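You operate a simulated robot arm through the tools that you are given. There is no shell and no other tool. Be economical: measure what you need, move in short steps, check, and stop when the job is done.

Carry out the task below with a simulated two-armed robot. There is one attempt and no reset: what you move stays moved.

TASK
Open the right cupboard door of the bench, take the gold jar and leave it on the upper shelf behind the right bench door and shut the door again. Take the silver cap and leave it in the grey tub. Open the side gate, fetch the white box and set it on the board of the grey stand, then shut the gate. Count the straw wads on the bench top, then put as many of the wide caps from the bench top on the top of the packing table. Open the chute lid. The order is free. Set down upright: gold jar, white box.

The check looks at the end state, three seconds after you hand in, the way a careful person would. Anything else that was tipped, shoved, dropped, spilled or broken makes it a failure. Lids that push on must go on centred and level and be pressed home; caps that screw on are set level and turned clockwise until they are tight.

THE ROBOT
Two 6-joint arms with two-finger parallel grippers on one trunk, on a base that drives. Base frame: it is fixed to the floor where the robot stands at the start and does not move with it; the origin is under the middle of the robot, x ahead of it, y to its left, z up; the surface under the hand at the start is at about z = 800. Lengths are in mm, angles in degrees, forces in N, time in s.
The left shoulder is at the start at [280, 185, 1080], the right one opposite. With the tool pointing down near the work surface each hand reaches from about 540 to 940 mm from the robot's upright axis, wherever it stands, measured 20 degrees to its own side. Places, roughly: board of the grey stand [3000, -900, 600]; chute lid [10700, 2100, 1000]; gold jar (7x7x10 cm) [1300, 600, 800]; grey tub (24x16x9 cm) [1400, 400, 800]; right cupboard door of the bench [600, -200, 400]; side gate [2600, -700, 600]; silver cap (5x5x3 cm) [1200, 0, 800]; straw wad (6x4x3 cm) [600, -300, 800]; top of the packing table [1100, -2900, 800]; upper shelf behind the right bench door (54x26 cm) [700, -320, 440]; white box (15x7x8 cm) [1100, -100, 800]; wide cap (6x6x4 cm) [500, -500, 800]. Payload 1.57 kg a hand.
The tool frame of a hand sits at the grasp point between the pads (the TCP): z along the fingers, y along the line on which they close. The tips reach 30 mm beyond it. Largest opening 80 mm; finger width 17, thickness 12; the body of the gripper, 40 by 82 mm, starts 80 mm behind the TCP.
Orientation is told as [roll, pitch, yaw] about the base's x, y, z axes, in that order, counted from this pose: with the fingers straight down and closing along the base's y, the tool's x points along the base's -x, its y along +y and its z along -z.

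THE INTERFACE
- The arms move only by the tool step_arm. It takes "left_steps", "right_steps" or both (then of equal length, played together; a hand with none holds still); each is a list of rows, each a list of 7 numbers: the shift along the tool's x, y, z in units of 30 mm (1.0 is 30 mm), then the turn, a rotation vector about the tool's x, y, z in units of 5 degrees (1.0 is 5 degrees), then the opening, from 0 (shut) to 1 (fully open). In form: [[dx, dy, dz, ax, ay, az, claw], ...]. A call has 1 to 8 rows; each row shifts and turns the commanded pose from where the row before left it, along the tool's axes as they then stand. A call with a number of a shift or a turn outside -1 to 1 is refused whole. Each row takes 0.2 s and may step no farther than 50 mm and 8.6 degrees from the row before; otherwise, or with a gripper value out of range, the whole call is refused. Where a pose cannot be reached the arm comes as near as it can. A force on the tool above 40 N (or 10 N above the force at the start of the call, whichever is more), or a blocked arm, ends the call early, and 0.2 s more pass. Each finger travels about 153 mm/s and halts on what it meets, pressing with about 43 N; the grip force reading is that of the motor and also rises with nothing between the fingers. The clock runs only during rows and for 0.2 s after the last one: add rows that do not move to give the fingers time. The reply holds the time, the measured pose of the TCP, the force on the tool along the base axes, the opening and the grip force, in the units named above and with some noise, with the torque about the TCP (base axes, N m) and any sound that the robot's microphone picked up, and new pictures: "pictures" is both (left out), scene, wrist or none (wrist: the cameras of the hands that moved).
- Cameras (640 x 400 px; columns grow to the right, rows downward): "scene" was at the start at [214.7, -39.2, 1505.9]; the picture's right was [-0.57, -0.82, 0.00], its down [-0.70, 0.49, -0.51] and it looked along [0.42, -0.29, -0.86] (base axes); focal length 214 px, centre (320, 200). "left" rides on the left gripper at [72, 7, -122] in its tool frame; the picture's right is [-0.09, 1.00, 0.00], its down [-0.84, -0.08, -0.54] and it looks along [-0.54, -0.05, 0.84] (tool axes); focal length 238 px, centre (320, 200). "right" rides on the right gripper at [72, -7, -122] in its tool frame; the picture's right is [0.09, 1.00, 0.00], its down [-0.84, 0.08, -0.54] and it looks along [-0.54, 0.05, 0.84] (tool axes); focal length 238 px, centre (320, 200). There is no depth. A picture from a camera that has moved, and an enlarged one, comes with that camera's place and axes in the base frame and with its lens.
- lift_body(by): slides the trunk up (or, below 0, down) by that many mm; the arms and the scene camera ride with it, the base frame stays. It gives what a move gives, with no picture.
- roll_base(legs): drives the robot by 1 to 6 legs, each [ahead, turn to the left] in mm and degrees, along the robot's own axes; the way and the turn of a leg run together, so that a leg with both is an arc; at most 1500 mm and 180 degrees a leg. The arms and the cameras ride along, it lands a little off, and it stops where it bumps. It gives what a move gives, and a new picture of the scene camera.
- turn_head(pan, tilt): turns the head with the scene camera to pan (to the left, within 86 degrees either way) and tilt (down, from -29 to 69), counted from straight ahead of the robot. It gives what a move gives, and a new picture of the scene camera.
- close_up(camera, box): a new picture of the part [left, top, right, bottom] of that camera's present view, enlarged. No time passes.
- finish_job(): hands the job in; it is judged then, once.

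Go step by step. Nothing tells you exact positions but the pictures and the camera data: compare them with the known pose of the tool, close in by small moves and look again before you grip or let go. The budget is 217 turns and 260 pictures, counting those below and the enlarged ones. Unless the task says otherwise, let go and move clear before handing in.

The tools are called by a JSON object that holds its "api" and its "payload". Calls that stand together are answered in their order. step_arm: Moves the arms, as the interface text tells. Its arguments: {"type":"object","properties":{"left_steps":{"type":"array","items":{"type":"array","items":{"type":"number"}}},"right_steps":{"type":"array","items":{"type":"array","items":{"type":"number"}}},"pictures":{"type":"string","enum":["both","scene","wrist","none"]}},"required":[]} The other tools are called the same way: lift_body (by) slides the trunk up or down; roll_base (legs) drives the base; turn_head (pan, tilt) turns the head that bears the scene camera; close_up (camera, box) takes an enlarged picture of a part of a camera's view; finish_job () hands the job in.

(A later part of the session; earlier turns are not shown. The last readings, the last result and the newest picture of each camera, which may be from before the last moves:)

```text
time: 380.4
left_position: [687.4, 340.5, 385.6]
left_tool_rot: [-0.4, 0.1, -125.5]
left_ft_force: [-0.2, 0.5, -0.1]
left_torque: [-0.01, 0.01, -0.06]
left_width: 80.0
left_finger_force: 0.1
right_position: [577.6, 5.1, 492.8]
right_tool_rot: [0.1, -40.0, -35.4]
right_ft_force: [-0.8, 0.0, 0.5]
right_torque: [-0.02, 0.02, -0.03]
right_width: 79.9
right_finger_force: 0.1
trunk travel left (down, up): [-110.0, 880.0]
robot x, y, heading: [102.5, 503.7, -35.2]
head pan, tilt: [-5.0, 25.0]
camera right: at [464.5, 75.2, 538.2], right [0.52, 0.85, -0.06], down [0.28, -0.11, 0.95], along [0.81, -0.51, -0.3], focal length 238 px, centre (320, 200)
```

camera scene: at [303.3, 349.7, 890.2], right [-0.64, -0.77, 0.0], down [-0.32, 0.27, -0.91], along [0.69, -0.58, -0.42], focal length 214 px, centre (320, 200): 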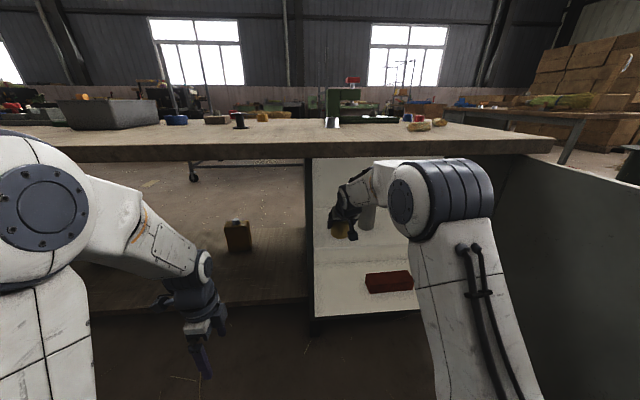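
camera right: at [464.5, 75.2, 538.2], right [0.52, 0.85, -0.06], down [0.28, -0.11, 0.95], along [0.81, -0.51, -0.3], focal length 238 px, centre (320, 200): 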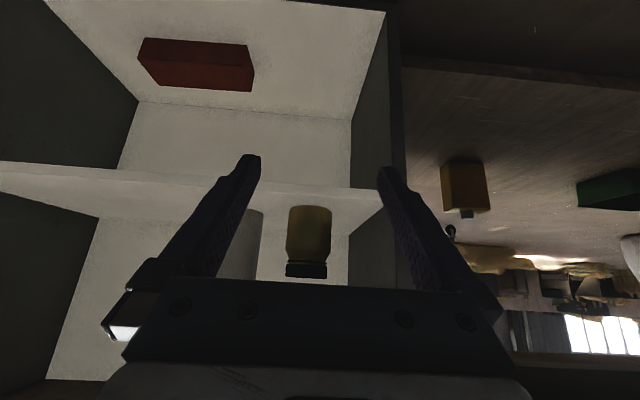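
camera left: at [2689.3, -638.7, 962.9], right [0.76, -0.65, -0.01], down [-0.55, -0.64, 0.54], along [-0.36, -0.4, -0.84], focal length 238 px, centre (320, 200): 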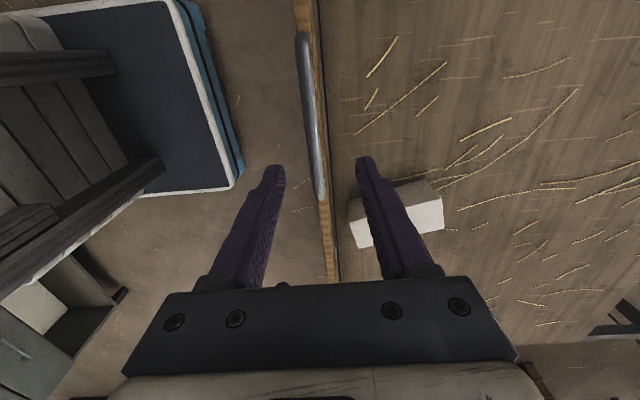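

The jar stands upright beside the bottle. Now the door: raise the trunk, bring the hand to tool-down, and turn right so I can reach the door's free edge from outside.

{"api": "lift_body", "payload": {"by": 400}}

{"api": "step_arm", "payload": {"right_steps": [[0.5, 0, 0, 0, 1, 0, 1], [0.5, 0, 0, 0, 1, 0, 1], [0.5, 0, 0, 0, 1, 0, 1], [0.5, 0, 0, 0, 1, 0, 1], [0.5, 0, 0, 0, 1, 0, 1], [0.5, 0, 0, 0, 1, 0, 1], [0.5, 0, 0, 0, 1, 0, 1], [0.5, 0, 0, 0, 1, 0, 0]], "pictures": "none"}}

{"api": "roll_base", "payload": {"legs": [[0, -60]]}}

{"api": "turn_head", "payload": {"pan": 0, "tilt": 50}}

```text
time: 384.2
left_position: [687.8, 341.5, 785.8]
left_tool_rot: [-0.5, 0.1, -125.4]
left_ft_force: [0.8, -0.1, -0.3]
left_torque: [-0.01, 0.02, -0.04]
left_width: 80.0
left_finger_force: 0.1
right_position: [577.7, 4.1, 890.9]
right_tool_rot: [0.1, -40.0, -35.4]
right_ft_force: [0.5, 0.3, -0.5]
right_torque: [0.0, -0.02, -0.01]
right_width: 80.0
right_finger_force: 0.1
trunk travel left (down, up): [-510.0, 480.0]
robot x, y, heading: [100.7, 500.2, -35.0]
head pan, tilt: [-5.0, 25.0]
```

```text
time: 386.0
left_position: [688.0, 341.3, 785.9]
left_tool_rot: [-0.4, 0.1, -125.4]
left_ft_force: [1.2, 0.0, -0.2]
left_torque: [-0.04, -0.01, -0.01]
left_width: 80.1
left_finger_force: 0.0
right_position: [488.6, 65.5, 847.0]
right_tool_rot: [0.1, 0.0, -35.2]
right_ft_force: [0.4, 0.4, -0.3]
right_torque: [-0.02, 0.03, -0.02]
right_width: 0.3
right_finger_force: 21.6
trunk travel left (down, up): [-510.0, 480.0]
robot x, y, heading: [101.3, 498.2, -34.9]
head pan, tilt: [-5.0, 25.0]
```

```text
time: 389.0
left_position: [263.8, -83.9, 784.7]
left_tool_rot: [-0.4, 0.0, 175.4]
left_ft_force: [-0.3, -0.4, 0.4]
left_torque: [0.0, 0.0, -0.04]
left_width: 80.2
left_finger_force: 0.0
right_position: [-75.1, -53.5, 847.4]
right_tool_rot: [0.1, -0.1, -94.6]
right_ft_force: [0.4, -0.2, 0.3]
right_torque: [-0.01, -0.01, 0.02]
right_width: 0.0
right_finger_force: 21.3
trunk travel left (down, up): [-510.0, 480.0]
robot x, y, heading: [100.7, 502.1, -94.6]
head pan, tilt: [-5.0, 25.0]
camera scene: at [74.5, 250.3, 1290.2], right [-0.99, 0.16, 0.0], down [0.07, 0.42, -0.91], along [-0.15, -0.89, -0.42], focal length 214 px, centre (320, 200)
```

scene: 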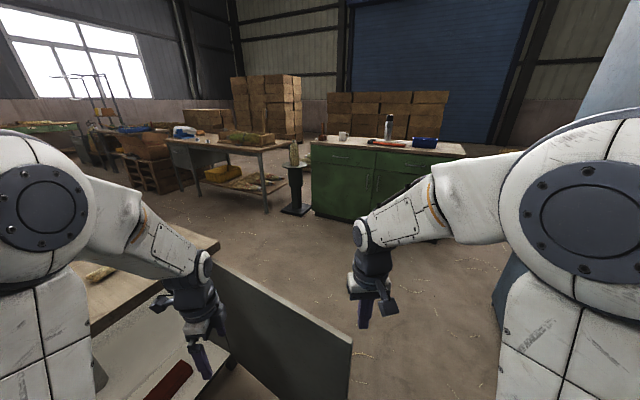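

```text
time: 389.9
left_position: [263.9, -82.7, 785.2]
left_tool_rot: [-0.4, 0.1, 175.4]
left_ft_force: [0.4, -0.8, -0.7]
left_torque: [-0.01, -0.02, 0.0]
left_width: 80.0
left_finger_force: 0.0
right_position: [-74.9, -52.4, 845.6]
right_tool_rot: [0.1, 0.0, -94.6]
right_ft_force: [-0.1, -0.1, -0.1]
right_torque: [-0.03, -0.02, -0.01]
right_width: 0.2
right_finger_force: 21.2
trunk travel left (down, up): [-510.0, 480.0]
robot x, y, heading: [100.8, 502.9, -94.7]
head pan, tilt: [0.0, 50.0]
camera scene: at [83.6, 264.4, 1252.8], right [-1.0, 0.08, 0.0], down [0.06, 0.76, -0.64], along [-0.05, -0.64, -0.77], focal length 214 px, centre (320, 200)
```

scene: 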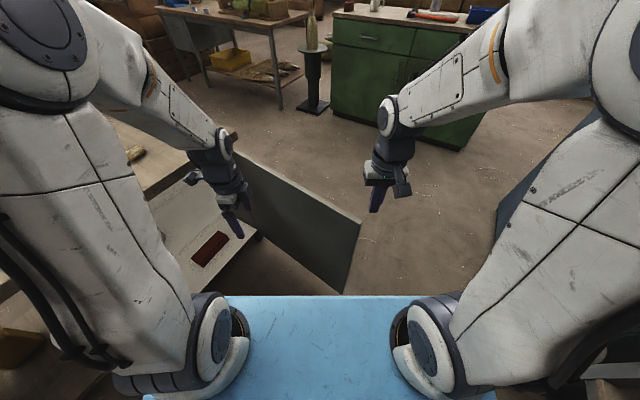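

The door's free corner is right by the right hand. I move the hand over to the outer side, lower it, and then pull the door round.

{"api": "step_arm", "payload": {"right_steps": [[-0.79, 0.28, 0, 0, 0, 0, 0], [-0.79, 0.28, 0, 0, 0, 0, 0], [-0.79, 0.28, 0, 0, 0, 0, 0], [-0.79, 0.28, 0, 0, 0, 0, 0]], "pictures": "wrist"}}

```text
time: 390.9
left_position: [263.4, -84.6, 785.3]
left_tool_rot: [-0.4, 0.1, 175.2]
left_ft_force: [0.8, 0.6, 0.0]
left_torque: [0.01, 0.01, -0.03]
left_width: 80.2
left_finger_force: 0.1
right_position: [-47.8, -149.2, 847.8]
right_tool_rot: [0.0, -0.1, -94.8]
right_ft_force: [-0.3, -0.1, -0.7]
right_torque: [0.01, 0.0, -0.06]
right_width: 0.1
right_finger_force: 21.2
trunk travel left (down, up): [-510.0, 480.0]
robot x, y, heading: [102.4, 502.8, -94.5]
head pan, tilt: [0.0, 50.0]
camera right: at [-49.7, -78.5, 969.9], right [1.0, 0.01, 0.0], down [0.01, -0.84, 0.54], along [0.01, -0.54, -0.84], focal length 238 px, centre (320, 200)
```

right: 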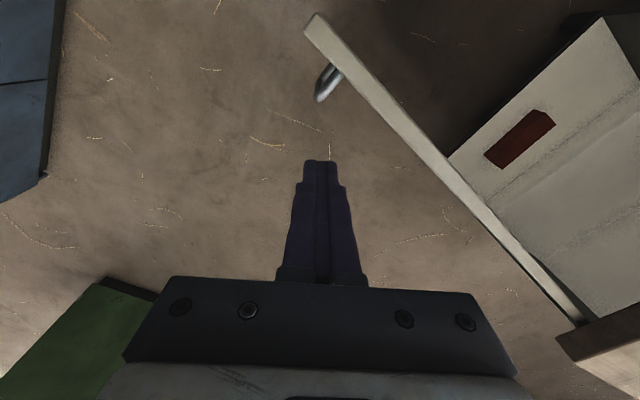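

{"api": "step_arm", "payload": {"right_steps": [[0, 0, 1, 0, 0, 0, 0], [0, 0, 1, 0, 0, 0, 0], [0, 0, 1, 0, 0, 0, 0], [0, 0, 1, 0, 0, 0, 0], [0, 0, 1, 0, 0, 0, 0]], "pictures": "none"}}

{"api": "step_arm", "payload": {"right_steps": [[0.93, 0.63, 0, 0, 0, 0, 0], [0.85, 0.65, 0, 0, 0, 0, 0], [0.85, 0.65, 0, 0, 0, 0, 0], [0.75, 0.73, 0, 0, 0, 0, 0], [0.75, 0.73, 0, 0, 0, 0, 0], [0.5, 0.58, 0, 0, 0, 0, 0], [0.5, 0.58, 0, 0, 0, 0, 0]], "pictures": "both"}}

```text
time: 392.1
left_position: [264.8, -84.0, 784.3]
left_tool_rot: [-0.3, 0.1, 175.4]
left_ft_force: [0.5, 1.2, 0.3]
left_torque: [-0.01, 0.02, 0.01]
left_width: 80.3
left_finger_force: 0.0
right_position: [-47.9, -152.8, 695.3]
right_tool_rot: [0.1, -0.1, -94.7]
right_ft_force: [-0.3, 0.0, 1.2]
right_torque: [-0.02, -0.01, -0.03]
right_width: 0.2
right_finger_force: 21.0
trunk travel left (down, up): [-510.0, 480.0]
robot x, y, heading: [99.4, 500.3, -94.3]
head pan, tilt: [0.0, 50.0]
```

```text
time: 393.7
left_position: [263.7, -84.5, 784.6]
left_tool_rot: [-0.4, 0.1, 175.3]
left_ft_force: [-0.6, 0.1, 0.4]
left_torque: [-0.02, 0.0, 0.03]
left_width: 80.2
left_finger_force: 0.0
right_position: [100.6, -9.4, 696.8]
right_tool_rot: [0.1, 0.0, -94.7]
right_ft_force: [2.1, -3.7, 2.2]
right_torque: [-0.1, -0.05, -0.03]
right_width: 0.1
right_finger_force: 21.1
trunk travel left (down, up): [-510.0, 480.0]
robot x, y, heading: [102.4, 502.7, -94.2]
head pan, tilt: [0.0, 50.0]
camera scene: at [83.6, 264.3, 1252.6], right [-1.0, 0.08, 0.0], down [0.06, 0.76, -0.64], along [-0.05, -0.64, -0.77], focal length 214 px, centre (320, 200)
camera right: at [99.3, 61.8, 818.0], right [1.0, 0.01, 0.0], down [0.01, -0.84, 0.54], along [0.01, -0.54, -0.84], focal length 238 px, centre (320, 200)
```

scene: 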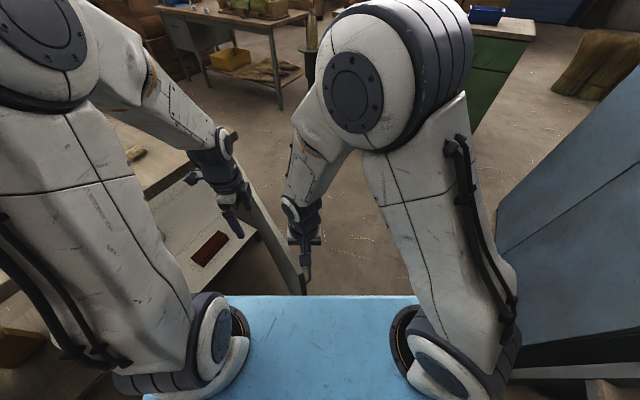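
right: 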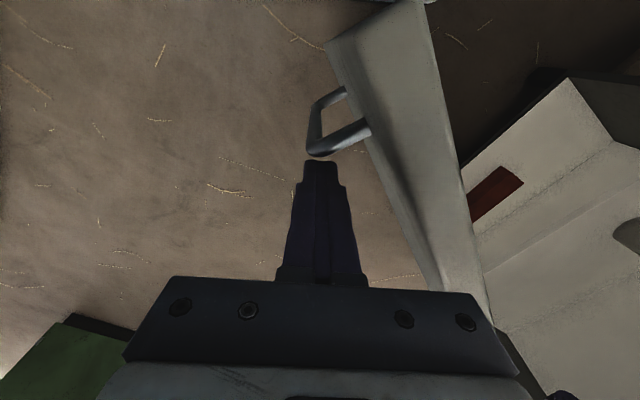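

The door is now about 65° and close to my apron. I lift the hand clear, raise the left hand too, and back the robot off.

{"api": "step_arm", "payload": {"right_steps": [[0, -0.3, -0.5, 0, 0, 0, 0], [0, 0, -1, 0, 0, 0, 0], [0, 0, -1, 0, 0, 0, 0], [0, 0, -1, 0, 0, 0, 0], [0, 0, -1, 0, 0, 0, 0]], "left_steps": [[0, 0, -1, 0, 0, 0, 1], [0, 0, -1, 0, 0, 0, 1], [0, 0, -1, 0, 0, 0, 1], [0, 0, 0, 0, 0, 0, 1], [0, 0, 0, 0, 0, 0, 1]], "pictures": "none"}}

{"api": "roll_base", "payload": {"legs": [[-170, 0], [0, 59.3]]}}

```text
time: 394.9
left_position: [265.8, -83.9, 874.2]
left_tool_rot: [-0.4, 0.1, 175.3]
left_ft_force: [-0.1, 0.4, -0.2]
left_torque: [0.0, -0.04, 0.01]
left_width: 80.0
left_finger_force: 0.0
right_position: [91.8, -10.2, 834.3]
right_tool_rot: [0.1, -0.1, -94.6]
right_ft_force: [-0.8, 0.3, 0.6]
right_torque: [-0.01, 0.01, 0.01]
right_width: 0.1
right_finger_force: 21.3
trunk travel left (down, up): [-510.0, 480.0]
robot x, y, heading: [104.6, 503.2, -94.7]
head pan, tilt: [0.0, 50.0]
```

```text
time: 396.3
left_position: [284.2, 49.4, 874.2]
left_tool_rot: [-0.4, 0.1, 175.8]
left_ft_force: [0.0, -0.4, -0.8]
left_torque: [0.03, 0.02, -0.01]
left_width: 79.9
left_finger_force: 0.0
right_position: [107.8, 122.0, 833.6]
right_tool_rot: [0.0, -0.1, -94.0]
right_ft_force: [0.3, -0.3, -0.6]
right_torque: [0.05, 0.01, 0.0]
right_width: 0.1
right_finger_force: 21.6
trunk travel left (down, up): [-510.0, 480.0]
robot x, y, heading: [115.3, 630.0, -93.7]
head pan, tilt: [0.0, 50.0]
stopped in leg 1: the robot was blocked; the commanded pose is now the measured one
camera scene: at [100.8, 395.3, 1252.7], right [-1.0, 0.07, 0.0], down [0.05, 0.76, -0.64], along [-0.04, -0.64, -0.77], focal length 214 px, centre (320, 200)
```

scene: 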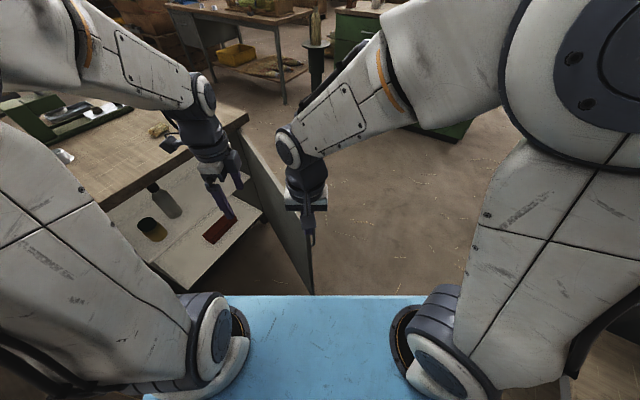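

The base touched something behind and stopped. I stay here and use the right hand to draw the door further round.

{"api": "step_arm", "payload": {"right_steps": [[-1, -0.17, 0, 0, 0, 0, 0], [-1, -0.17, 0, 0, 0, 0, 0], [-1, -0.17, 0, 0, 0, 0, 0], [-1, -0.17, 0, 0, 0, 0, 0], [-1, -0.17, 0, 0, 0, 0, 0]], "pictures": "wrist"}}

```text
time: 397.5
left_position: [283.1, 49.8, 875.6]
left_tool_rot: [-0.3, 0.1, 176.0]
left_ft_force: [-0.3, 0.2, 0.8]
left_torque: [0.03, -0.03, 0.01]
left_width: 79.9
left_finger_force: 0.1
right_position: [74.6, -24.8, 834.7]
right_tool_rot: [0.0, 0.0, -94.0]
right_ft_force: [-0.3, -0.5, 0.5]
right_torque: [0.0, -0.04, -0.02]
right_width: 0.0
right_finger_force: 21.6
trunk travel left (down, up): [-510.0, 480.0]
robot x, y, heading: [119.5, 632.7, -93.8]
head pan, tilt: [0.0, 50.0]
camera right: at [72.7, 45.6, 955.9], right [1.0, 0.02, 0.0], down [0.02, -0.84, 0.54], along [0.01, -0.54, -0.84], focal length 238 px, centre (320, 200)
```

right: 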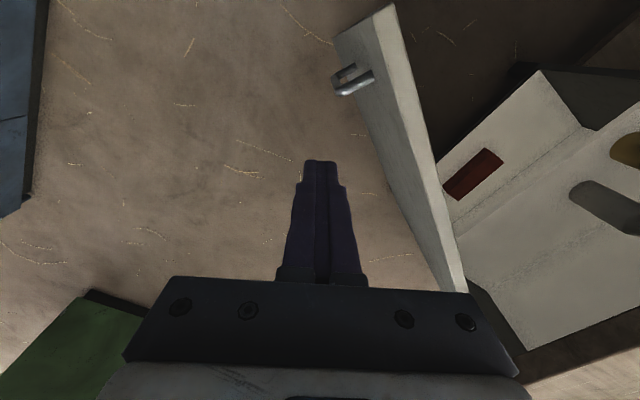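

{"api": "step_arm", "payload": {"right_steps": [[0, 0, 0.93, 0, 0, 0, 0], [0, 0, 0.93, 0, 0, 0, 0], [0, 0, 0.93, 0, 0, 0, 0], [0, 0, 0.93, 0, 0, 0, 0], [0, 0, 0.93, 0, 0, 0, 0]], "pictures": "none"}}

{"api": "step_arm", "payload": {"right_steps": [[0.4, 0.62, 0, 0, 0, 0, 0], [0.4, 0.62, 0, 0, 0, 0, 0], [0.57, 0.88, 0, 0, 0, 0, 0], [0.57, 0.88, 0, 0, 0, 0, 0], [0.43, 0.97, 0, 0, 0, 0, 0], [0.43, 0.97, 0, 0, 0, 0, 0], [0.33, 1, 0, 0, 0, 0, 0], [0.33, 1, 0, 0, 0, 0, 0]], "pictures": "both"}}

```text
time: 398.7
left_position: [284.3, 48.7, 876.0]
left_tool_rot: [-0.4, 0.2, 175.8]
left_ft_force: [0.8, 0.7, 0.8]
left_torque: [0.01, -0.01, 0.01]
left_width: 79.9
left_finger_force: 0.1
right_position: [75.9, -25.8, 693.9]
right_tool_rot: [0.1, 0.0, -93.9]
right_ft_force: [-0.3, 0.0, -0.6]
right_torque: [-0.03, -0.02, 0.02]
right_width: 0.2
right_finger_force: 21.2
trunk travel left (down, up): [-510.0, 480.0]
robot x, y, heading: [117.8, 630.4, -93.7]
head pan, tilt: [0.0, 50.0]
```

```text
time: 400.1
left_position: [288.8, 49.9, 875.8]
left_tool_rot: [-0.6, 0.8, 175.8]
left_ft_force: [4.4, 0.1, 1.7]
left_torque: [0.05, 0.43, 0.05]
left_width: 80.0
left_finger_force: 0.0
right_position: [226.0, 47.1, 693.8]
right_tool_rot: [-0.4, 0.5, -94.7]
right_ft_force: [0.1, 0.9, 0.7]
right_torque: [-0.03, -0.02, 0.01]
right_width: 0.1
right_finger_force: 21.1
trunk travel left (down, up): [-510.0, 480.0]
robot x, y, heading: [117.0, 630.9, -93.9]
head pan, tilt: [0.0, 50.0]
stopped in row 7 (left hand): the force on the tool passed its limit at 77 N (the readings are from after the stop); the commanded pose is now the measured one
camera scene: at [100.6, 395.5, 1252.7], right [-1.0, 0.07, 0.0], down [0.05, 0.76, -0.64], along [-0.04, -0.64, -0.77], focal length 214 px, centre (320, 200)
camera right: at [224.4, 117.2, 815.7], right [1.0, 0.01, -0.01], down [0.01, -0.84, 0.54], along [0.0, -0.54, -0.84], focal length 238 px, centre (320, 200)
```

scene: 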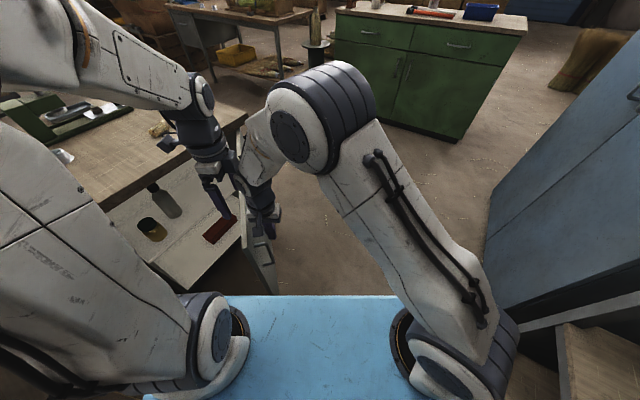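
right: 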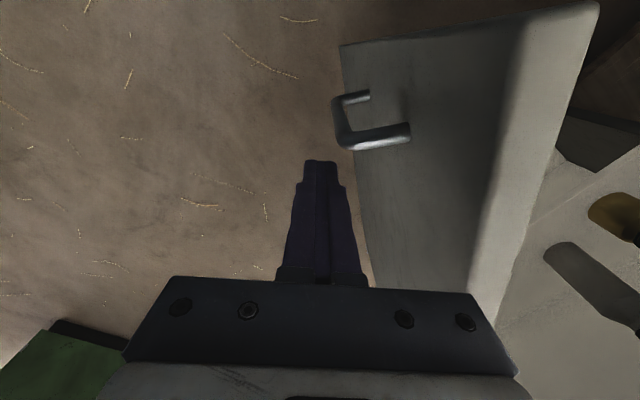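

The right arm brushed the left hand; I move the left hand away to the left, then continue.

{"api": "step_arm", "payload": {"left_steps": [[1, 0, 0, 0, 0, 0, 1], [1, 0, 0, 0, 0, 0, 1], [1, -0.3, 0, 0, 0, 0, 1], [1, -0.3, 0, 0, 0, 0, 1], [1, -0.3, 0, 0, 0, 0, 1], [1, -0.3, 0, 0, 0, 0, 1], [0.5, 0, 0, 0, 0, 0, 1]], "pictures": "none"}}

{"api": "step_arm", "payload": {"right_steps": [[0.33, 1, 0, 0, 0, 0, 0], [0.33, 1, 0, 0, 0, 0, 0], [0.2, 1, 0, 0, 0, 0, 0], [0.2, 1, 0, 0, 0, 0, 0], [0.15, 1, 0, 0, 0, 0, 0]], "pictures": "both"}}

```text
time: 401.7
left_position: [488.6, 70.0, 878.5]
left_tool_rot: [-0.6, 0.9, 175.7]
left_ft_force: [0.4, 0.4, -0.4]
left_torque: [0.01, -0.02, 0.0]
left_width: 79.9
left_finger_force: 0.0
right_position: [225.7, 46.6, 693.8]
right_tool_rot: [-0.3, 0.4, -94.7]
right_ft_force: [0.5, -0.5, -0.1]
right_torque: [0.01, -0.04, -0.01]
right_width: 0.1
right_finger_force: 21.0
trunk travel left (down, up): [-510.0, 480.0]
robot x, y, heading: [120.0, 631.3, -93.7]
head pan, tilt: [0.0, 50.0]
```

```text
time: 402.9
left_position: [487.5, 69.7, 878.6]
left_tool_rot: [-0.5, 0.7, 175.7]
left_ft_force: [-0.3, 0.6, -0.2]
left_torque: [0.04, -0.02, 0.03]
left_width: 80.0
left_finger_force: 0.0
right_position: [376.8, 72.2, 693.8]
right_tool_rot: [-0.3, 0.3, -94.8]
right_ft_force: [-0.9, -0.5, 1.2]
right_torque: [0.02, -0.01, 0.03]
right_width: 0.0
right_finger_force: 21.5
trunk travel left (down, up): [-510.0, 480.0]
robot x, y, heading: [119.0, 636.3, -93.6]
head pan, tilt: [0.0, 50.0]
camera scene: at [100.6, 395.5, 1252.7], right [-1.0, 0.07, 0.0], down [0.05, 0.76, -0.64], along [-0.04, -0.64, -0.77], focal length 214 px, centre (320, 200)
camera right: at [376.4, 142.7, 815.7], right [1.0, 0.01, 0.0], down [0.01, -0.84, 0.54], along [0.0, -0.54, -0.84], focal length 238 px, centre (320, 200)
```

scene: 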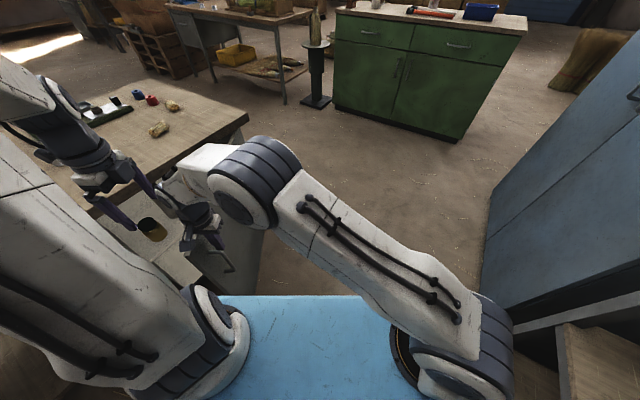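
right: 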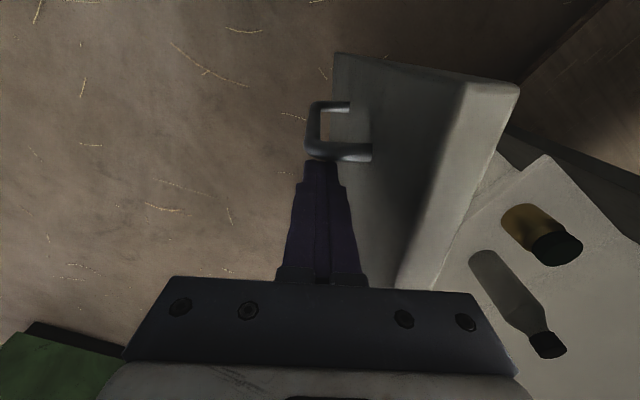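

The door is about 33° open now. The right hand withdraws and the left hand will push it further.

{"api": "step_arm", "payload": {"right_steps": [[0, -0.5, -0.8, 0, 0, 0, 0], [0, -0.5, -1, 0, 0, 0, 0], [0, -0.5, -1, 0, 0, 0, 0], [0, -1, -1, 0, 0, 0, 0], [0, -1, -1, 0, 0, 0, 0], [0, -1, -0.5, 0, 0, 0, 0], [0, -1, 0, 0, 0, 0, 0], [0, -1, 0, 0, 0, 0, 0]], "pictures": "none"}}

{"api": "step_arm", "payload": {"right_steps": [[0, -1, 0, 0, 0, 0, 0], [0, -1, 0, 0, 0, 0, 0], [0, -1, 0, 0, 0, 0, 0], [0, -1, 0, 0, 0, 0, 0], [0, -1, 0, 0, 0, 0, 0], [0, -1, 0, 0, 0, 0, 0]], "left_steps": [[0, 0, 0, 0, 0, 0, 0], [0, 0, 0, 0, 0, 0, 0], [-1, 0.2, 0, 0, 0, 0, 0], [-1, 0.2, 0, 0, 0, 0, 0], [-1, 0.2, 0, 0, 0, 0, 0], [-1, 0.2, 0, 0, 0, 0, 0]], "pictures": "none"}}

{"api": "step_arm", "payload": {"left_steps": [[-0.8, 0, 0, 0, 0, 0, 0], [0, 0, 0, 0, 0, 0, 0]], "pictures": "both"}}

```text
time: 404.7
left_position: [487.8, 68.5, 879.0]
left_tool_rot: [-0.3, 0.8, 175.7]
left_ft_force: [-0.5, -0.3, -0.2]
left_torque: [0.01, 0.01, -0.01]
left_width: 80.0
left_finger_force: 0.0
right_position: [184.9, 86.3, 850.7]
right_tool_rot: [-0.2, 0.3, -94.6]
right_ft_force: [0.4, -0.5, -0.9]
right_torque: [-0.01, 0.02, -0.01]
right_width: 0.0
right_finger_force: 21.0
trunk travel left (down, up): [-510.0, 480.0]
robot x, y, heading: [116.8, 630.7, -93.6]
head pan, tilt: [0.0, 50.0]
```

```text
time: 406.1
left_position: [363.4, 56.9, 874.3]
left_tool_rot: [-0.6, 0.9, 175.8]
left_ft_force: [0.2, 0.7, 0.0]
left_torque: [-0.01, 0.01, 0.0]
left_width: 0.0
left_finger_force: 21.4
right_position: [7.0, 99.5, 854.2]
right_tool_rot: [-0.4, 0.2, -94.8]
right_ft_force: [-0.1, -0.3, -0.5]
right_torque: [-0.01, 0.02, 0.04]
right_width: 0.1
right_finger_force: 20.8
trunk travel left (down, up): [-510.0, 480.0]
robot x, y, heading: [114.2, 634.3, -93.9]
head pan, tilt: [0.0, 50.0]
```

```text
time: 406.7
left_position: [338.2, 57.8, 873.4]
left_tool_rot: [-0.4, 0.8, 175.7]
left_ft_force: [-0.4, 1.0, 0.0]
left_torque: [-0.01, 0.02, 0.0]
left_width: 0.2
left_finger_force: 21.2
right_position: [8.3, 101.0, 852.9]
right_tool_rot: [-0.4, 0.3, -94.6]
right_ft_force: [0.1, 0.2, -0.3]
right_torque: [0.02, -0.01, -0.01]
right_width: 0.0
right_finger_force: 21.7
trunk travel left (down, up): [-510.0, 480.0]
robot x, y, heading: [118.0, 633.7, -93.8]
head pan, tilt: [0.0, 50.0]
camera scene: at [100.7, 395.5, 1252.7], right [-1.0, 0.07, 0.0], down [0.05, 0.76, -0.64], along [-0.04, -0.64, -0.77], focal length 214 px, centre (320, 200)
camera left: at [408.6, 44.4, 997.2], right [-0.16, -0.99, -0.01], down [-0.84, 0.13, 0.53], along [-0.52, 0.1, -0.85], focal length 238 px, centre (320, 200)
```

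scene: 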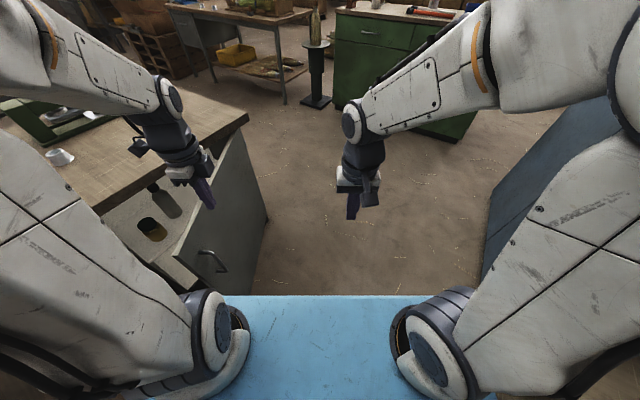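
left: 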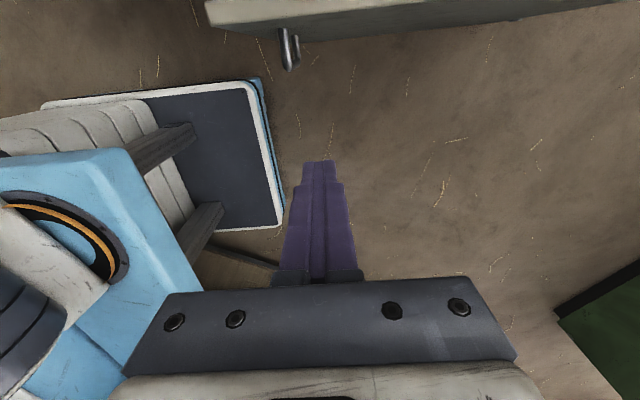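

The left hand is on the outer side of the door. Lower it and push the door toward closed.

{"api": "step_arm", "payload": {"left_steps": [[0, 0, 1, 0, 0, 0, 0], [0, 0, 1, 0, 0, 0, 0], [0, 0, 1, 0, 0, 0, 0], [0, 0, 1, 0, 0, 0, 0], [0, 0, 1, 0, 0, 0, 0], [0, 0, 1, 0, 0, 0, 0]], "pictures": "none"}}

{"api": "step_arm", "payload": {"left_steps": [[1, 0.05, 0, 0, 0, 0, 0], [1, 0.05, 0, 0, 0, 0, 0], [1, 0.05, 0, 0, 0, 0, 0], [1, 0.05, 0, 0, 0, 0, 0], [1, 0.05, 0, 0, 0, 0, 0], [0.93, 0.23, 0, 0, 0, 0, 0], [0.93, 0.23, 0, 0, 0, 0, 0], [0.93, 0.23, 0, 0, 0, 0, 0]], "pictures": "both"}}

```text
time: 408.1
left_position: [342.7, 57.4, 696.7]
left_tool_rot: [-0.5, 0.7, 175.8]
left_ft_force: [0.8, 0.6, -0.6]
left_torque: [-0.01, 0.04, -0.01]
left_width: 0.0
left_finger_force: 21.3
right_position: [7.0, 100.3, 853.2]
right_tool_rot: [-0.3, 0.3, -94.8]
right_ft_force: [0.6, 0.1, 0.0]
right_torque: [0.0, 0.04, 0.0]
right_width: 0.0
right_finger_force: 20.7
trunk travel left (down, up): [-510.0, 480.0]
robot x, y, heading: [114.3, 633.9, -93.7]
head pan, tilt: [0.0, 50.0]
```

```text
time: 409.9
left_position: [572.7, 15.1, 700.2]
left_tool_rot: [-0.6, 0.8, 175.7]
left_ft_force: [-0.1, -0.6, 0.5]
left_torque: [-0.02, -0.01, 0.0]
left_width: 0.0
left_finger_force: 21.5
right_position: [7.3, 99.7, 853.2]
right_tool_rot: [-0.3, 0.4, -94.7]
right_ft_force: [0.3, -0.5, -0.5]
right_torque: [-0.01, -0.04, -0.02]
right_width: 0.1
right_finger_force: 21.2
trunk travel left (down, up): [-510.0, 480.0]
robot x, y, heading: [114.4, 633.0, -93.7]
head pan, tilt: [0.0, 50.0]
camera scene: at [100.5, 395.5, 1252.7], right [-1.0, 0.07, 0.0], down [0.05, 0.76, -0.64], along [-0.04, -0.64, -0.77], focal length 214 px, centre (320, 200)
camera left: at [643.4, 1.8, 823.0], right [-0.17, -0.99, -0.01], down [-0.84, 0.13, 0.53], along [-0.52, 0.1, -0.85], focal length 238 px, centre (320, 200)
```

scene: 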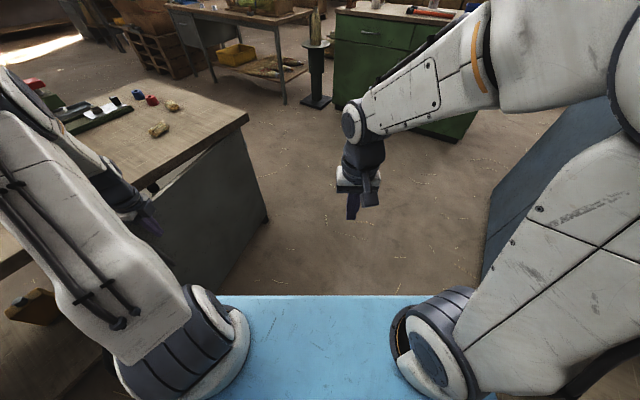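
left: 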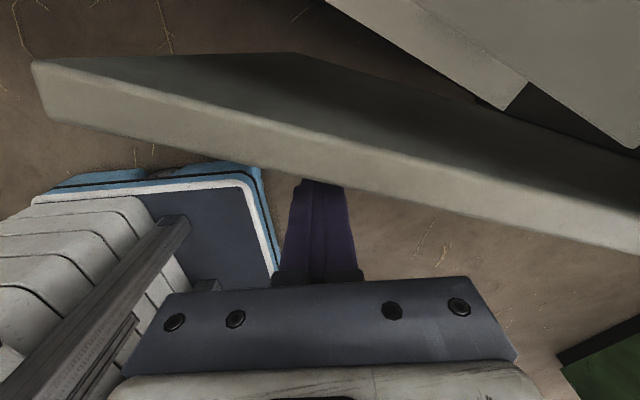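

The door is about 10° open. I raise the hand 25 mm (so its camera clears the bench top) and push on.

{"api": "step_arm", "payload": {"left_steps": [[0, 0, -0.8, 0, 0, 0, 0], [0.75, 0.33, 0, 0, 0, 0, 0], [0.75, 0.33, 0, 0, 0, 0, 0]], "pictures": "wrist"}}

```text
time: 410.7
left_position: [615.6, -8.1, 724.0]
left_tool_rot: [-0.5, 0.8, 175.8]
left_ft_force: [-0.1, 0.1, -0.6]
left_torque: [0.01, 0.01, -0.01]
left_width: 0.0
left_finger_force: 21.4
right_position: [6.4, 100.1, 853.8]
right_tool_rot: [-0.3, 0.3, -94.7]
right_ft_force: [0.4, -0.1, 0.2]
right_torque: [-0.02, -0.02, 0.0]
right_width: 0.0
right_finger_force: 21.3
trunk travel left (down, up): [-510.0, 480.0]
robot x, y, heading: [119.1, 633.6, -93.7]
head pan, tilt: [0.0, 50.0]
camera left: at [686.9, -22.0, 846.8], right [-0.16, -0.99, -0.01], down [-0.84, 0.13, 0.53], along [-0.52, 0.1, -0.85], focal length 238 px, centre (320, 200)
```

left: 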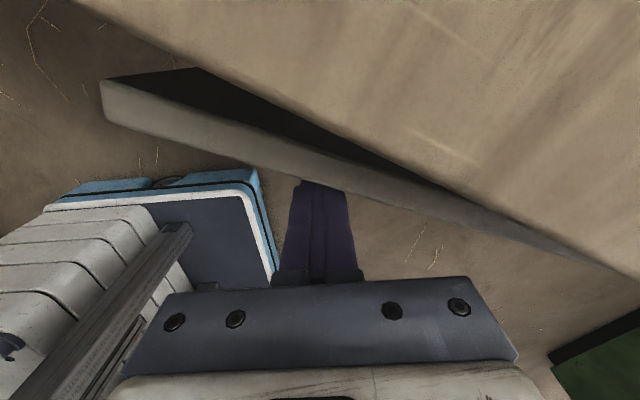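

{"api": "step_arm", "payload": {"left_steps": [[0.35, 0.17, 0, 0, 0, 0, 0], [0.35, 0.17, 0, 0, 0, 0, 0]], "pictures": "wrist"}}

```text
time: 411.3
left_position: [637.5, -19.6, 723.7]
left_tool_rot: [-0.4, 0.8, 175.8]
left_ft_force: [-0.4, -0.8, 0.3]
left_torque: [0.03, -0.01, -0.01]
left_width: 0.0
left_finger_force: 21.3
right_position: [7.7, 99.1, 852.6]
right_tool_rot: [-0.3, 0.2, -94.6]
right_ft_force: [0.0, -0.3, 0.3]
right_torque: [0.0, 0.01, -0.02]
right_width: 0.1
right_finger_force: 21.6
trunk travel left (down, up): [-510.0, 480.0]
robot x, y, heading: [118.7, 633.2, -93.7]
head pan, tilt: [0.0, 50.0]
camera left: at [708.3, -33.9, 847.6], right [-0.17, -0.99, -0.01], down [-0.84, 0.13, 0.53], along [-0.52, 0.1, -0.85], focal length 238 px, centre (320, 200)
```

left: 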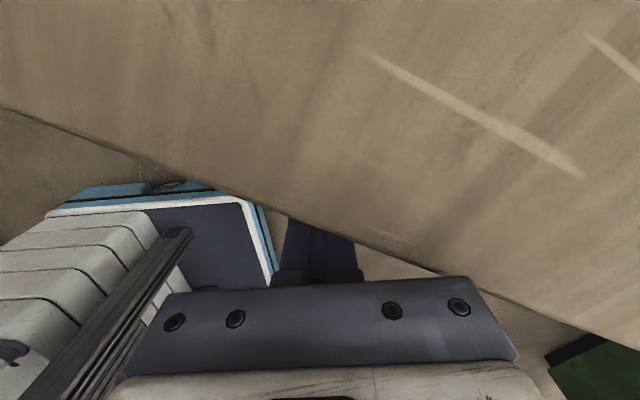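

Next I press on the handle itself, which sticks out in front of the bench edge: back off, shift left to the bar, push again.

{"api": "step_arm", "payload": {"left_steps": [[-0.8, -0.5, 0, 0, 0, 0, 0], [-0.8, -0.5, 0, 0, 0, 0, 0], [-0.5, -0.3, 0.2, 0, 0, 0, 0], [0.43, -0.71, 0, 0, 0, 0, 0], [0.43, -0.71, 0, 0, 0, 0, 0]], "pictures": "wrist"}}

```text
time: 412.5
left_position: [606.0, 63.1, 716.8]
left_tool_rot: [-0.5, 0.8, 175.8]
left_ft_force: [0.6, -0.6, 0.1]
left_torque: [0.01, 0.0, 0.01]
left_width: 0.1
left_finger_force: 21.3
right_position: [7.3, 99.5, 853.8]
right_tool_rot: [-0.3, 0.2, -94.7]
right_ft_force: [-0.7, -0.3, -0.6]
right_torque: [0.02, -0.02, 0.06]
right_width: 0.2
right_finger_force: 21.4
trunk travel left (down, up): [-510.0, 480.0]
robot x, y, heading: [118.0, 636.1, -93.8]
head pan, tilt: [0.0, 50.0]
camera left: at [676.0, 49.9, 839.5], right [-0.16, -0.99, -0.01], down [-0.84, 0.13, 0.53], along [-0.52, 0.1, -0.85], focal length 238 px, centre (320, 200)
```

left: 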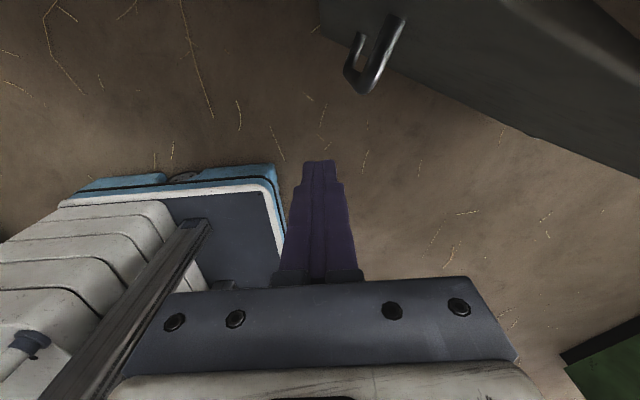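

{"api": "step_arm", "payload": {"left_steps": [[0.17, -0.28, 0, 0, 0, 0, 0], [0.767, 0.47, 0, 0, 0, 0, 0], [0.6, 0.37, 0, 0, 0, 0, 0], [0.4, 0.25, 0, 0, 0, 0, 0], [0.3, 0.19, 0, 0, 0, 0, 0], [0.2, 0.12, 0, 0, 0, 0, 0]], "pictures": "wrist"}}

```text
time: 413.7
left_position: [662.0, 34.2, 717.3]
left_tool_rot: [-1.3, -0.2, 175.4]
left_ft_force: [-14.4, 10.4, 8.6]
left_torque: [-1.26, -1.25, -0.43]
left_width: 0.1
left_finger_force: 20.8
right_position: [6.6, 100.2, 853.6]
right_tool_rot: [-0.2, 0.3, -94.8]
right_ft_force: [-0.2, 0.4, -0.1]
right_torque: [0.0, 0.02, 0.02]
right_width: 0.0
right_finger_force: 21.6
trunk travel left (down, up): [-510.0, 480.0]
robot x, y, heading: [116.5, 633.8, -93.9]
head pan, tilt: [0.0, 50.0]
stopped in row 5 (left hand): the force on the tool passed its limit at 56 N (the readings are from after the stop); the commanded pose is now the measured one
camera left: at [734.4, 18.6, 839.1], right [-0.17, -0.98, -0.02], down [-0.83, 0.13, 0.55], along [-0.54, 0.11, -0.84], focal length 238 px, centre (320, 200)
```

left: 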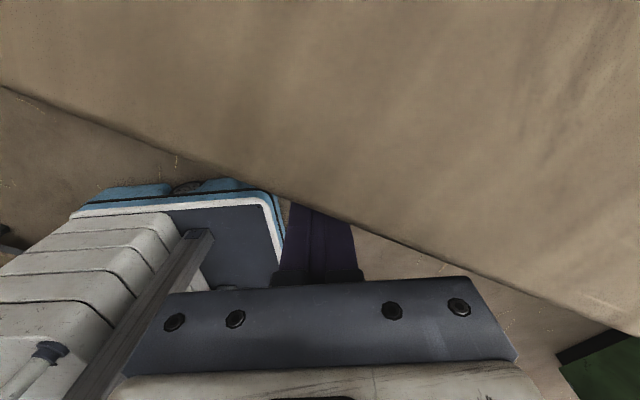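

Contact force rose: the door may be shut. I pull the hand back and look.

{"api": "step_arm", "payload": {"left_steps": [[-0.8, -0.5, 0, 0, 0, 0, 0], [-0.8, -0.5, 0, 0, 0, 0, 0], [-0.5, -0.3, -0.8, 0, 0, 0, 0], [0, -0.3, -1, 0, 0, 0, 0], [0, -0.3, -1, 0, 0, 0, 0], [0.5, -0.5, -1, 0, 0, 0, 0], [0.5, -0.5, 0, 0, 0, 0, 0]], "pictures": "wrist"}}

{"api": "turn_head", "payload": {"pan": 45, "tilt": 45}}

```text
time: 415.3
left_position: [637.6, 121.7, 834.3]
left_tool_rot: [-1.2, -0.1, 175.5]
left_ft_force: [0.0, -0.2, -0.7]
left_torque: [0.01, -0.02, 0.01]
left_width: 0.0
left_finger_force: 21.2
right_position: [7.6, 100.4, 852.8]
right_tool_rot: [-0.3, 0.3, -94.9]
right_ft_force: [-1.0, -0.3, 0.4]
right_torque: [0.0, -0.01, -0.02]
right_width: 0.0
right_finger_force: 21.0
trunk travel left (down, up): [-510.0, 480.0]
robot x, y, heading: [118.6, 634.5, -93.9]
head pan, tilt: [0.0, 50.0]
camera left: at [710.4, 106.2, 956.0], right [-0.17, -0.99, -0.02], down [-0.83, 0.13, 0.54], along [-0.53, 0.11, -0.84], focal length 238 px, centre (320, 200)
```

left: 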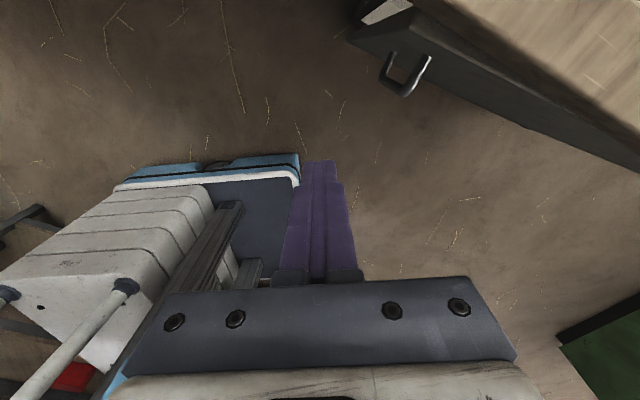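

```text
time: 416.4
left_position: [638.3, 120.9, 832.9]
left_tool_rot: [-1.2, 0.0, 175.5]
left_ft_force: [-0.2, -0.7, 0.4]
left_torque: [-0.01, -0.02, 0.01]
left_width: 0.0
left_finger_force: 21.0
right_position: [7.2, 100.2, 852.8]
right_tool_rot: [-0.3, 0.3, -94.8]
right_ft_force: [0.1, 0.2, 0.5]
right_torque: [0.01, 0.02, -0.01]
right_width: 0.0
right_finger_force: 20.6
trunk travel left (down, up): [-510.0, 480.0]
robot x, y, heading: [118.2, 631.6, -93.8]
head pan, tilt: [45.0, 45.0]
camera scene: at [159.2, 411.2, 1259.6], right [-0.75, -0.66, 0.0], down [-0.46, 0.53, -0.71], along [0.46, -0.53, -0.71], focal length 214 px, centre (320, 200)
```

scene: 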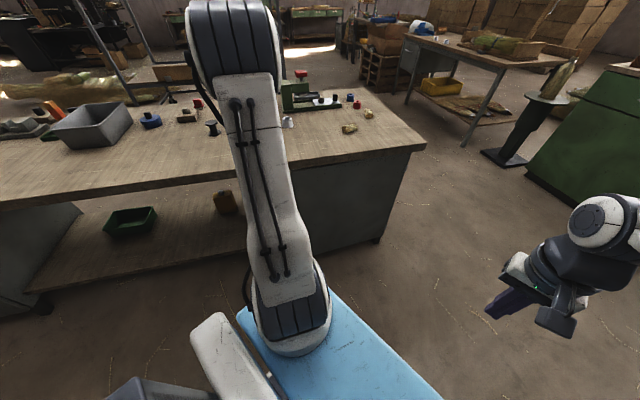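

{"api": "close_up", "payload": {"camera": "left", "box": [320, 0, 520, 120]}}

```text
3.20 times, centred on (420, 60) of left
camera zoom: at [710.4, 106.0, 955.8], right [-0.17, -0.99, -0.02], down [-0.83, 0.13, 0.54], along [-0.53, 0.11, -0.84], focal length 763 px, centre (0, 648)
```

zoom: 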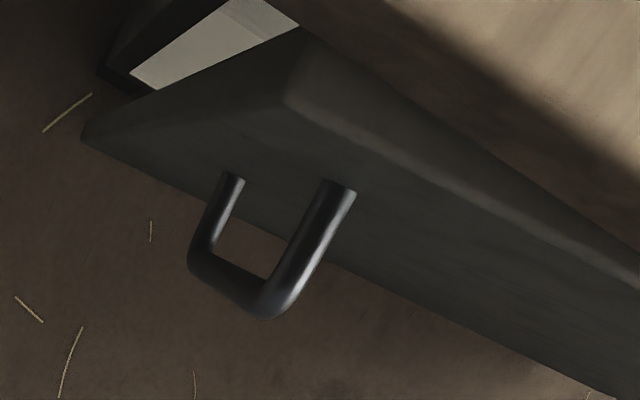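

The door is still a few degrees ajar. With it nearly shut I can reposition: drive forward a little, turn to face the bench, and push the door home with a tilted right hand below the bench edge.

{"api": "roll_base", "payload": {"legs": [[100, 0], [0, 58.7], [-95, 0]]}}

{"api": "turn_head", "payload": {"pan": -10, "tilt": 45}}

```text
time: 420.9
left_position: [742.3, 762.2, 833.7]
left_tool_rot: [-1.1, -0.1, -126.6]
left_ft_force: [-0.6, -0.6, -0.7]
left_torque: [0.03, 0.04, 0.02]
left_width: 0.1
left_finger_force: 21.6
right_position: [424.6, 215.1, 852.8]
right_tool_rot: [-0.4, 0.3, -36.8]
right_ft_force: [0.1, -0.3, 0.5]
right_torque: [-0.02, -0.03, -0.04]
right_width: 0.0
right_finger_force: 21.1
trunk travel left (down, up): [-510.0, 480.0]
robot x, y, heading: [31.8, 591.0, -35.9]
head pan, tilt: [45.0, 45.0]
camera scene: at [241.3, 509.7, 1259.6], right [0.16, -0.99, 0.0], down [-0.7, -0.11, -0.71], along [0.7, 0.11, -0.71], focal length 214 px, centre (320, 200)
```

scene: 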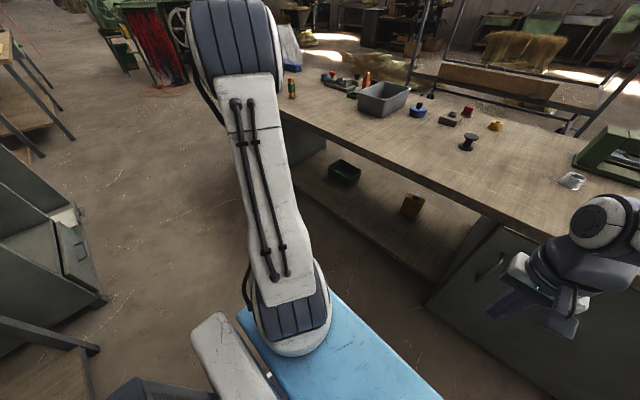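

```text
time: 422.1
left_position: [741.6, 762.7, 833.5]
left_tool_rot: [-1.1, 0.0, -126.6]
left_ft_force: [-0.6, 0.0, -0.2]
left_torque: [-0.02, -0.01, 0.03]
left_width: 0.0
left_finger_force: 21.5
right_position: [424.1, 214.8, 853.9]
right_tool_rot: [-0.3, 0.3, -36.9]
right_ft_force: [-0.2, -0.3, -0.1]
right_torque: [0.01, -0.01, -0.02]
right_width: 0.0
right_finger_force: 21.3
trunk travel left (down, up): [-510.0, 480.0]
robot x, y, heading: [29.0, 591.9, -36.1]
head pan, tilt: [-10.0, 45.0]
camera scene: at [217.7, 438.5, 1259.6], right [-0.72, -0.7, 0.0], down [-0.49, 0.51, -0.71], along [0.49, -0.51, -0.71], focal length 214 px, centre (320, 200)
```

scene: 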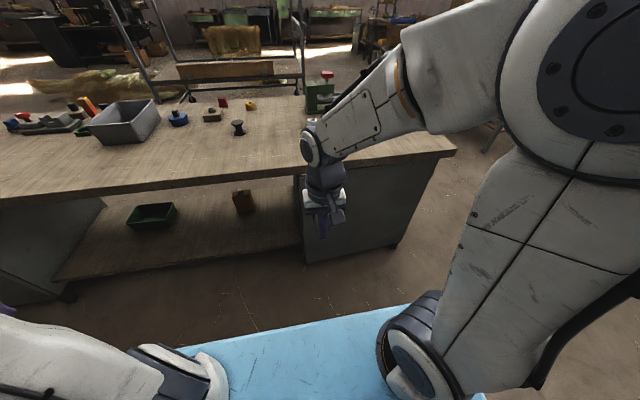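

{"api": "step_arm", "payload": {"right_steps": [[-0.97, -0.2, 1, 0, 0, 0, 0], [-0.97, -0.2, 1, 0, 0, 0, 0], [-0.97, -0.2, 1, 0, 0, 0, 0], [-0.97, -0.2, 1, 0, 0, 0, 0], [-0.97, -0.2, 1, 0, 0, 0, 0], [-0.97, -0.2, 1, 0, 0, 0, 0], [-0.97, -0.2, 1, 0, 0, 0, 0], [-0.7, -0.2, 1, 0, 0, -0.3, 0]], "pictures": "wrist"}}

```text
time: 423.9
left_position: [742.5, 761.6, 834.5]
left_tool_rot: [-1.1, 0.1, -126.6]
left_ft_force: [-0.4, 0.6, 0.3]
left_torque: [0.0, -0.04, 0.0]
left_width: 0.0
left_finger_force: 21.5
right_position: [576.0, 40.7, 610.9]
right_tool_rot: [-0.3, 0.2, -35.4]
right_ft_force: [-0.2, -0.1, 0.5]
right_torque: [0.02, 0.01, -0.01]
right_width: 0.1
right_finger_force: 20.5
trunk travel left (down, up): [-510.0, 480.0]
robot x, y, heading: [30.9, 590.2, -35.6]
head pan, tilt: [-10.0, 45.0]
camera right: at [513.7, 76.3, 733.3], right [0.5, 0.87, 0.0], down [0.73, -0.42, 0.54], along [0.46, -0.27, -0.84], focal length 238 px, centre (320, 200)
```

right: 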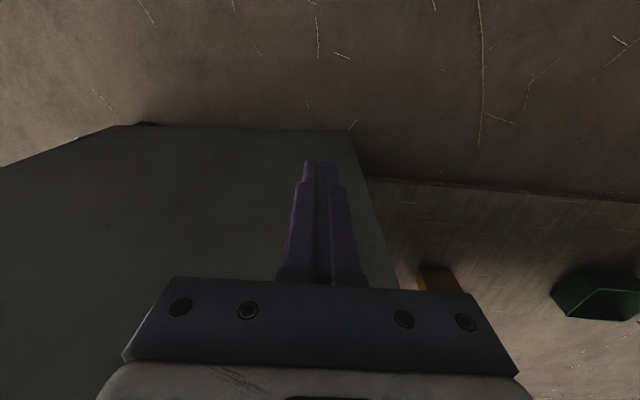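

{"api": "step_arm", "payload": {"right_steps": [[-0.62, 0, 0, 0, -1, 0, 0], [-0.62, 0, 0, 0, -1, 0, 0], [-0.62, 0, 0, 0, -1, 0, 0], [-0.62, 0, 0, 0, -1, 0, 0], [-0.62, 0, 0, 0, -1, 0, 0], [-0.5, 0, 0.2, 0, -0.8, 0, 0]], "pictures": "wrist"}}

```text
time: 425.3
left_position: [741.7, 761.7, 832.9]
left_tool_rot: [-1.0, 0.0, -126.7]
left_ft_force: [-0.2, 1.0, 0.0]
left_torque: [0.01, 0.02, -0.01]
left_width: 0.1
left_finger_force: 20.9
right_position: [664.7, -20.1, 629.9]
right_tool_rot: [-0.2, -28.7, -35.1]
right_ft_force: [0.3, 0.0, -0.3]
right_torque: [0.0, -0.02, 0.03]
right_width: 0.1
right_finger_force: 21.1
trunk travel left (down, up): [-510.0, 480.0]
robot x, y, heading: [27.2, 588.3, -35.7]
head pan, tilt: [-10.0, 45.0]
camera right: at [560.9, 43.8, 701.9], right [0.51, 0.86, -0.05], down [0.43, -0.21, 0.88], along [0.74, -0.47, -0.48], focal length 238 px, centre (320, 200)
```

right: 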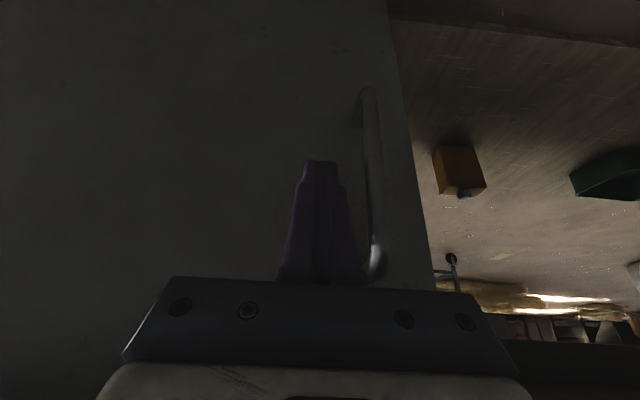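

{"api": "step_arm", "payload": {"right_steps": [[-0.234, 0, 0.128, 0, 0, 0, 0], [-0.234, 0, 0.128, 0, 0, 0, 0], [-0.234, 0, 0.128, 0, 0, 0, 0]], "pictures": "wrist"}}

```text
time: 426.1
left_position: [740.5, 762.1, 834.9]
left_tool_rot: [-1.1, 0.0, -126.6]
left_ft_force: [0.5, 0.2, 0.4]
left_torque: [0.02, 0.0, -0.02]
left_width: 0.0
left_finger_force: 21.8
right_position: [678.2, -30.8, 626.8]
right_tool_rot: [-0.5, -28.0, -35.1]
right_ft_force: [-26.5, 22.2, 13.7]
right_torque: [0.42, 0.32, 0.07]
right_width: 0.0
right_finger_force: 20.9
trunk travel left (down, up): [-510.0, 480.0]
robot x, y, heading: [31.3, 594.8, -35.8]
head pan, tilt: [-10.0, 45.0]
camera right: at [575.0, 33.2, 701.4], right [0.51, 0.86, -0.05], down [0.44, -0.21, 0.87], along [0.74, -0.47, -0.49], focal length 238 px, centre (320, 200)
```

right: 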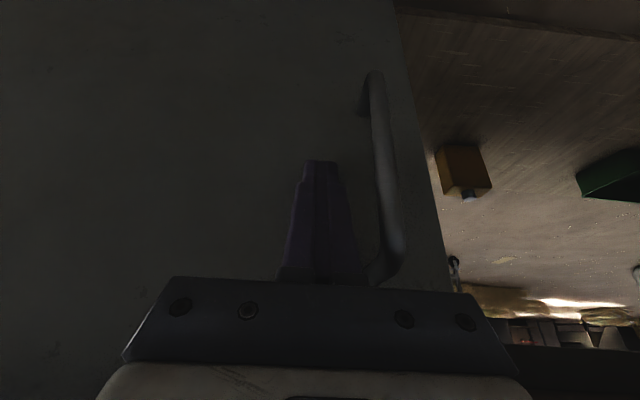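

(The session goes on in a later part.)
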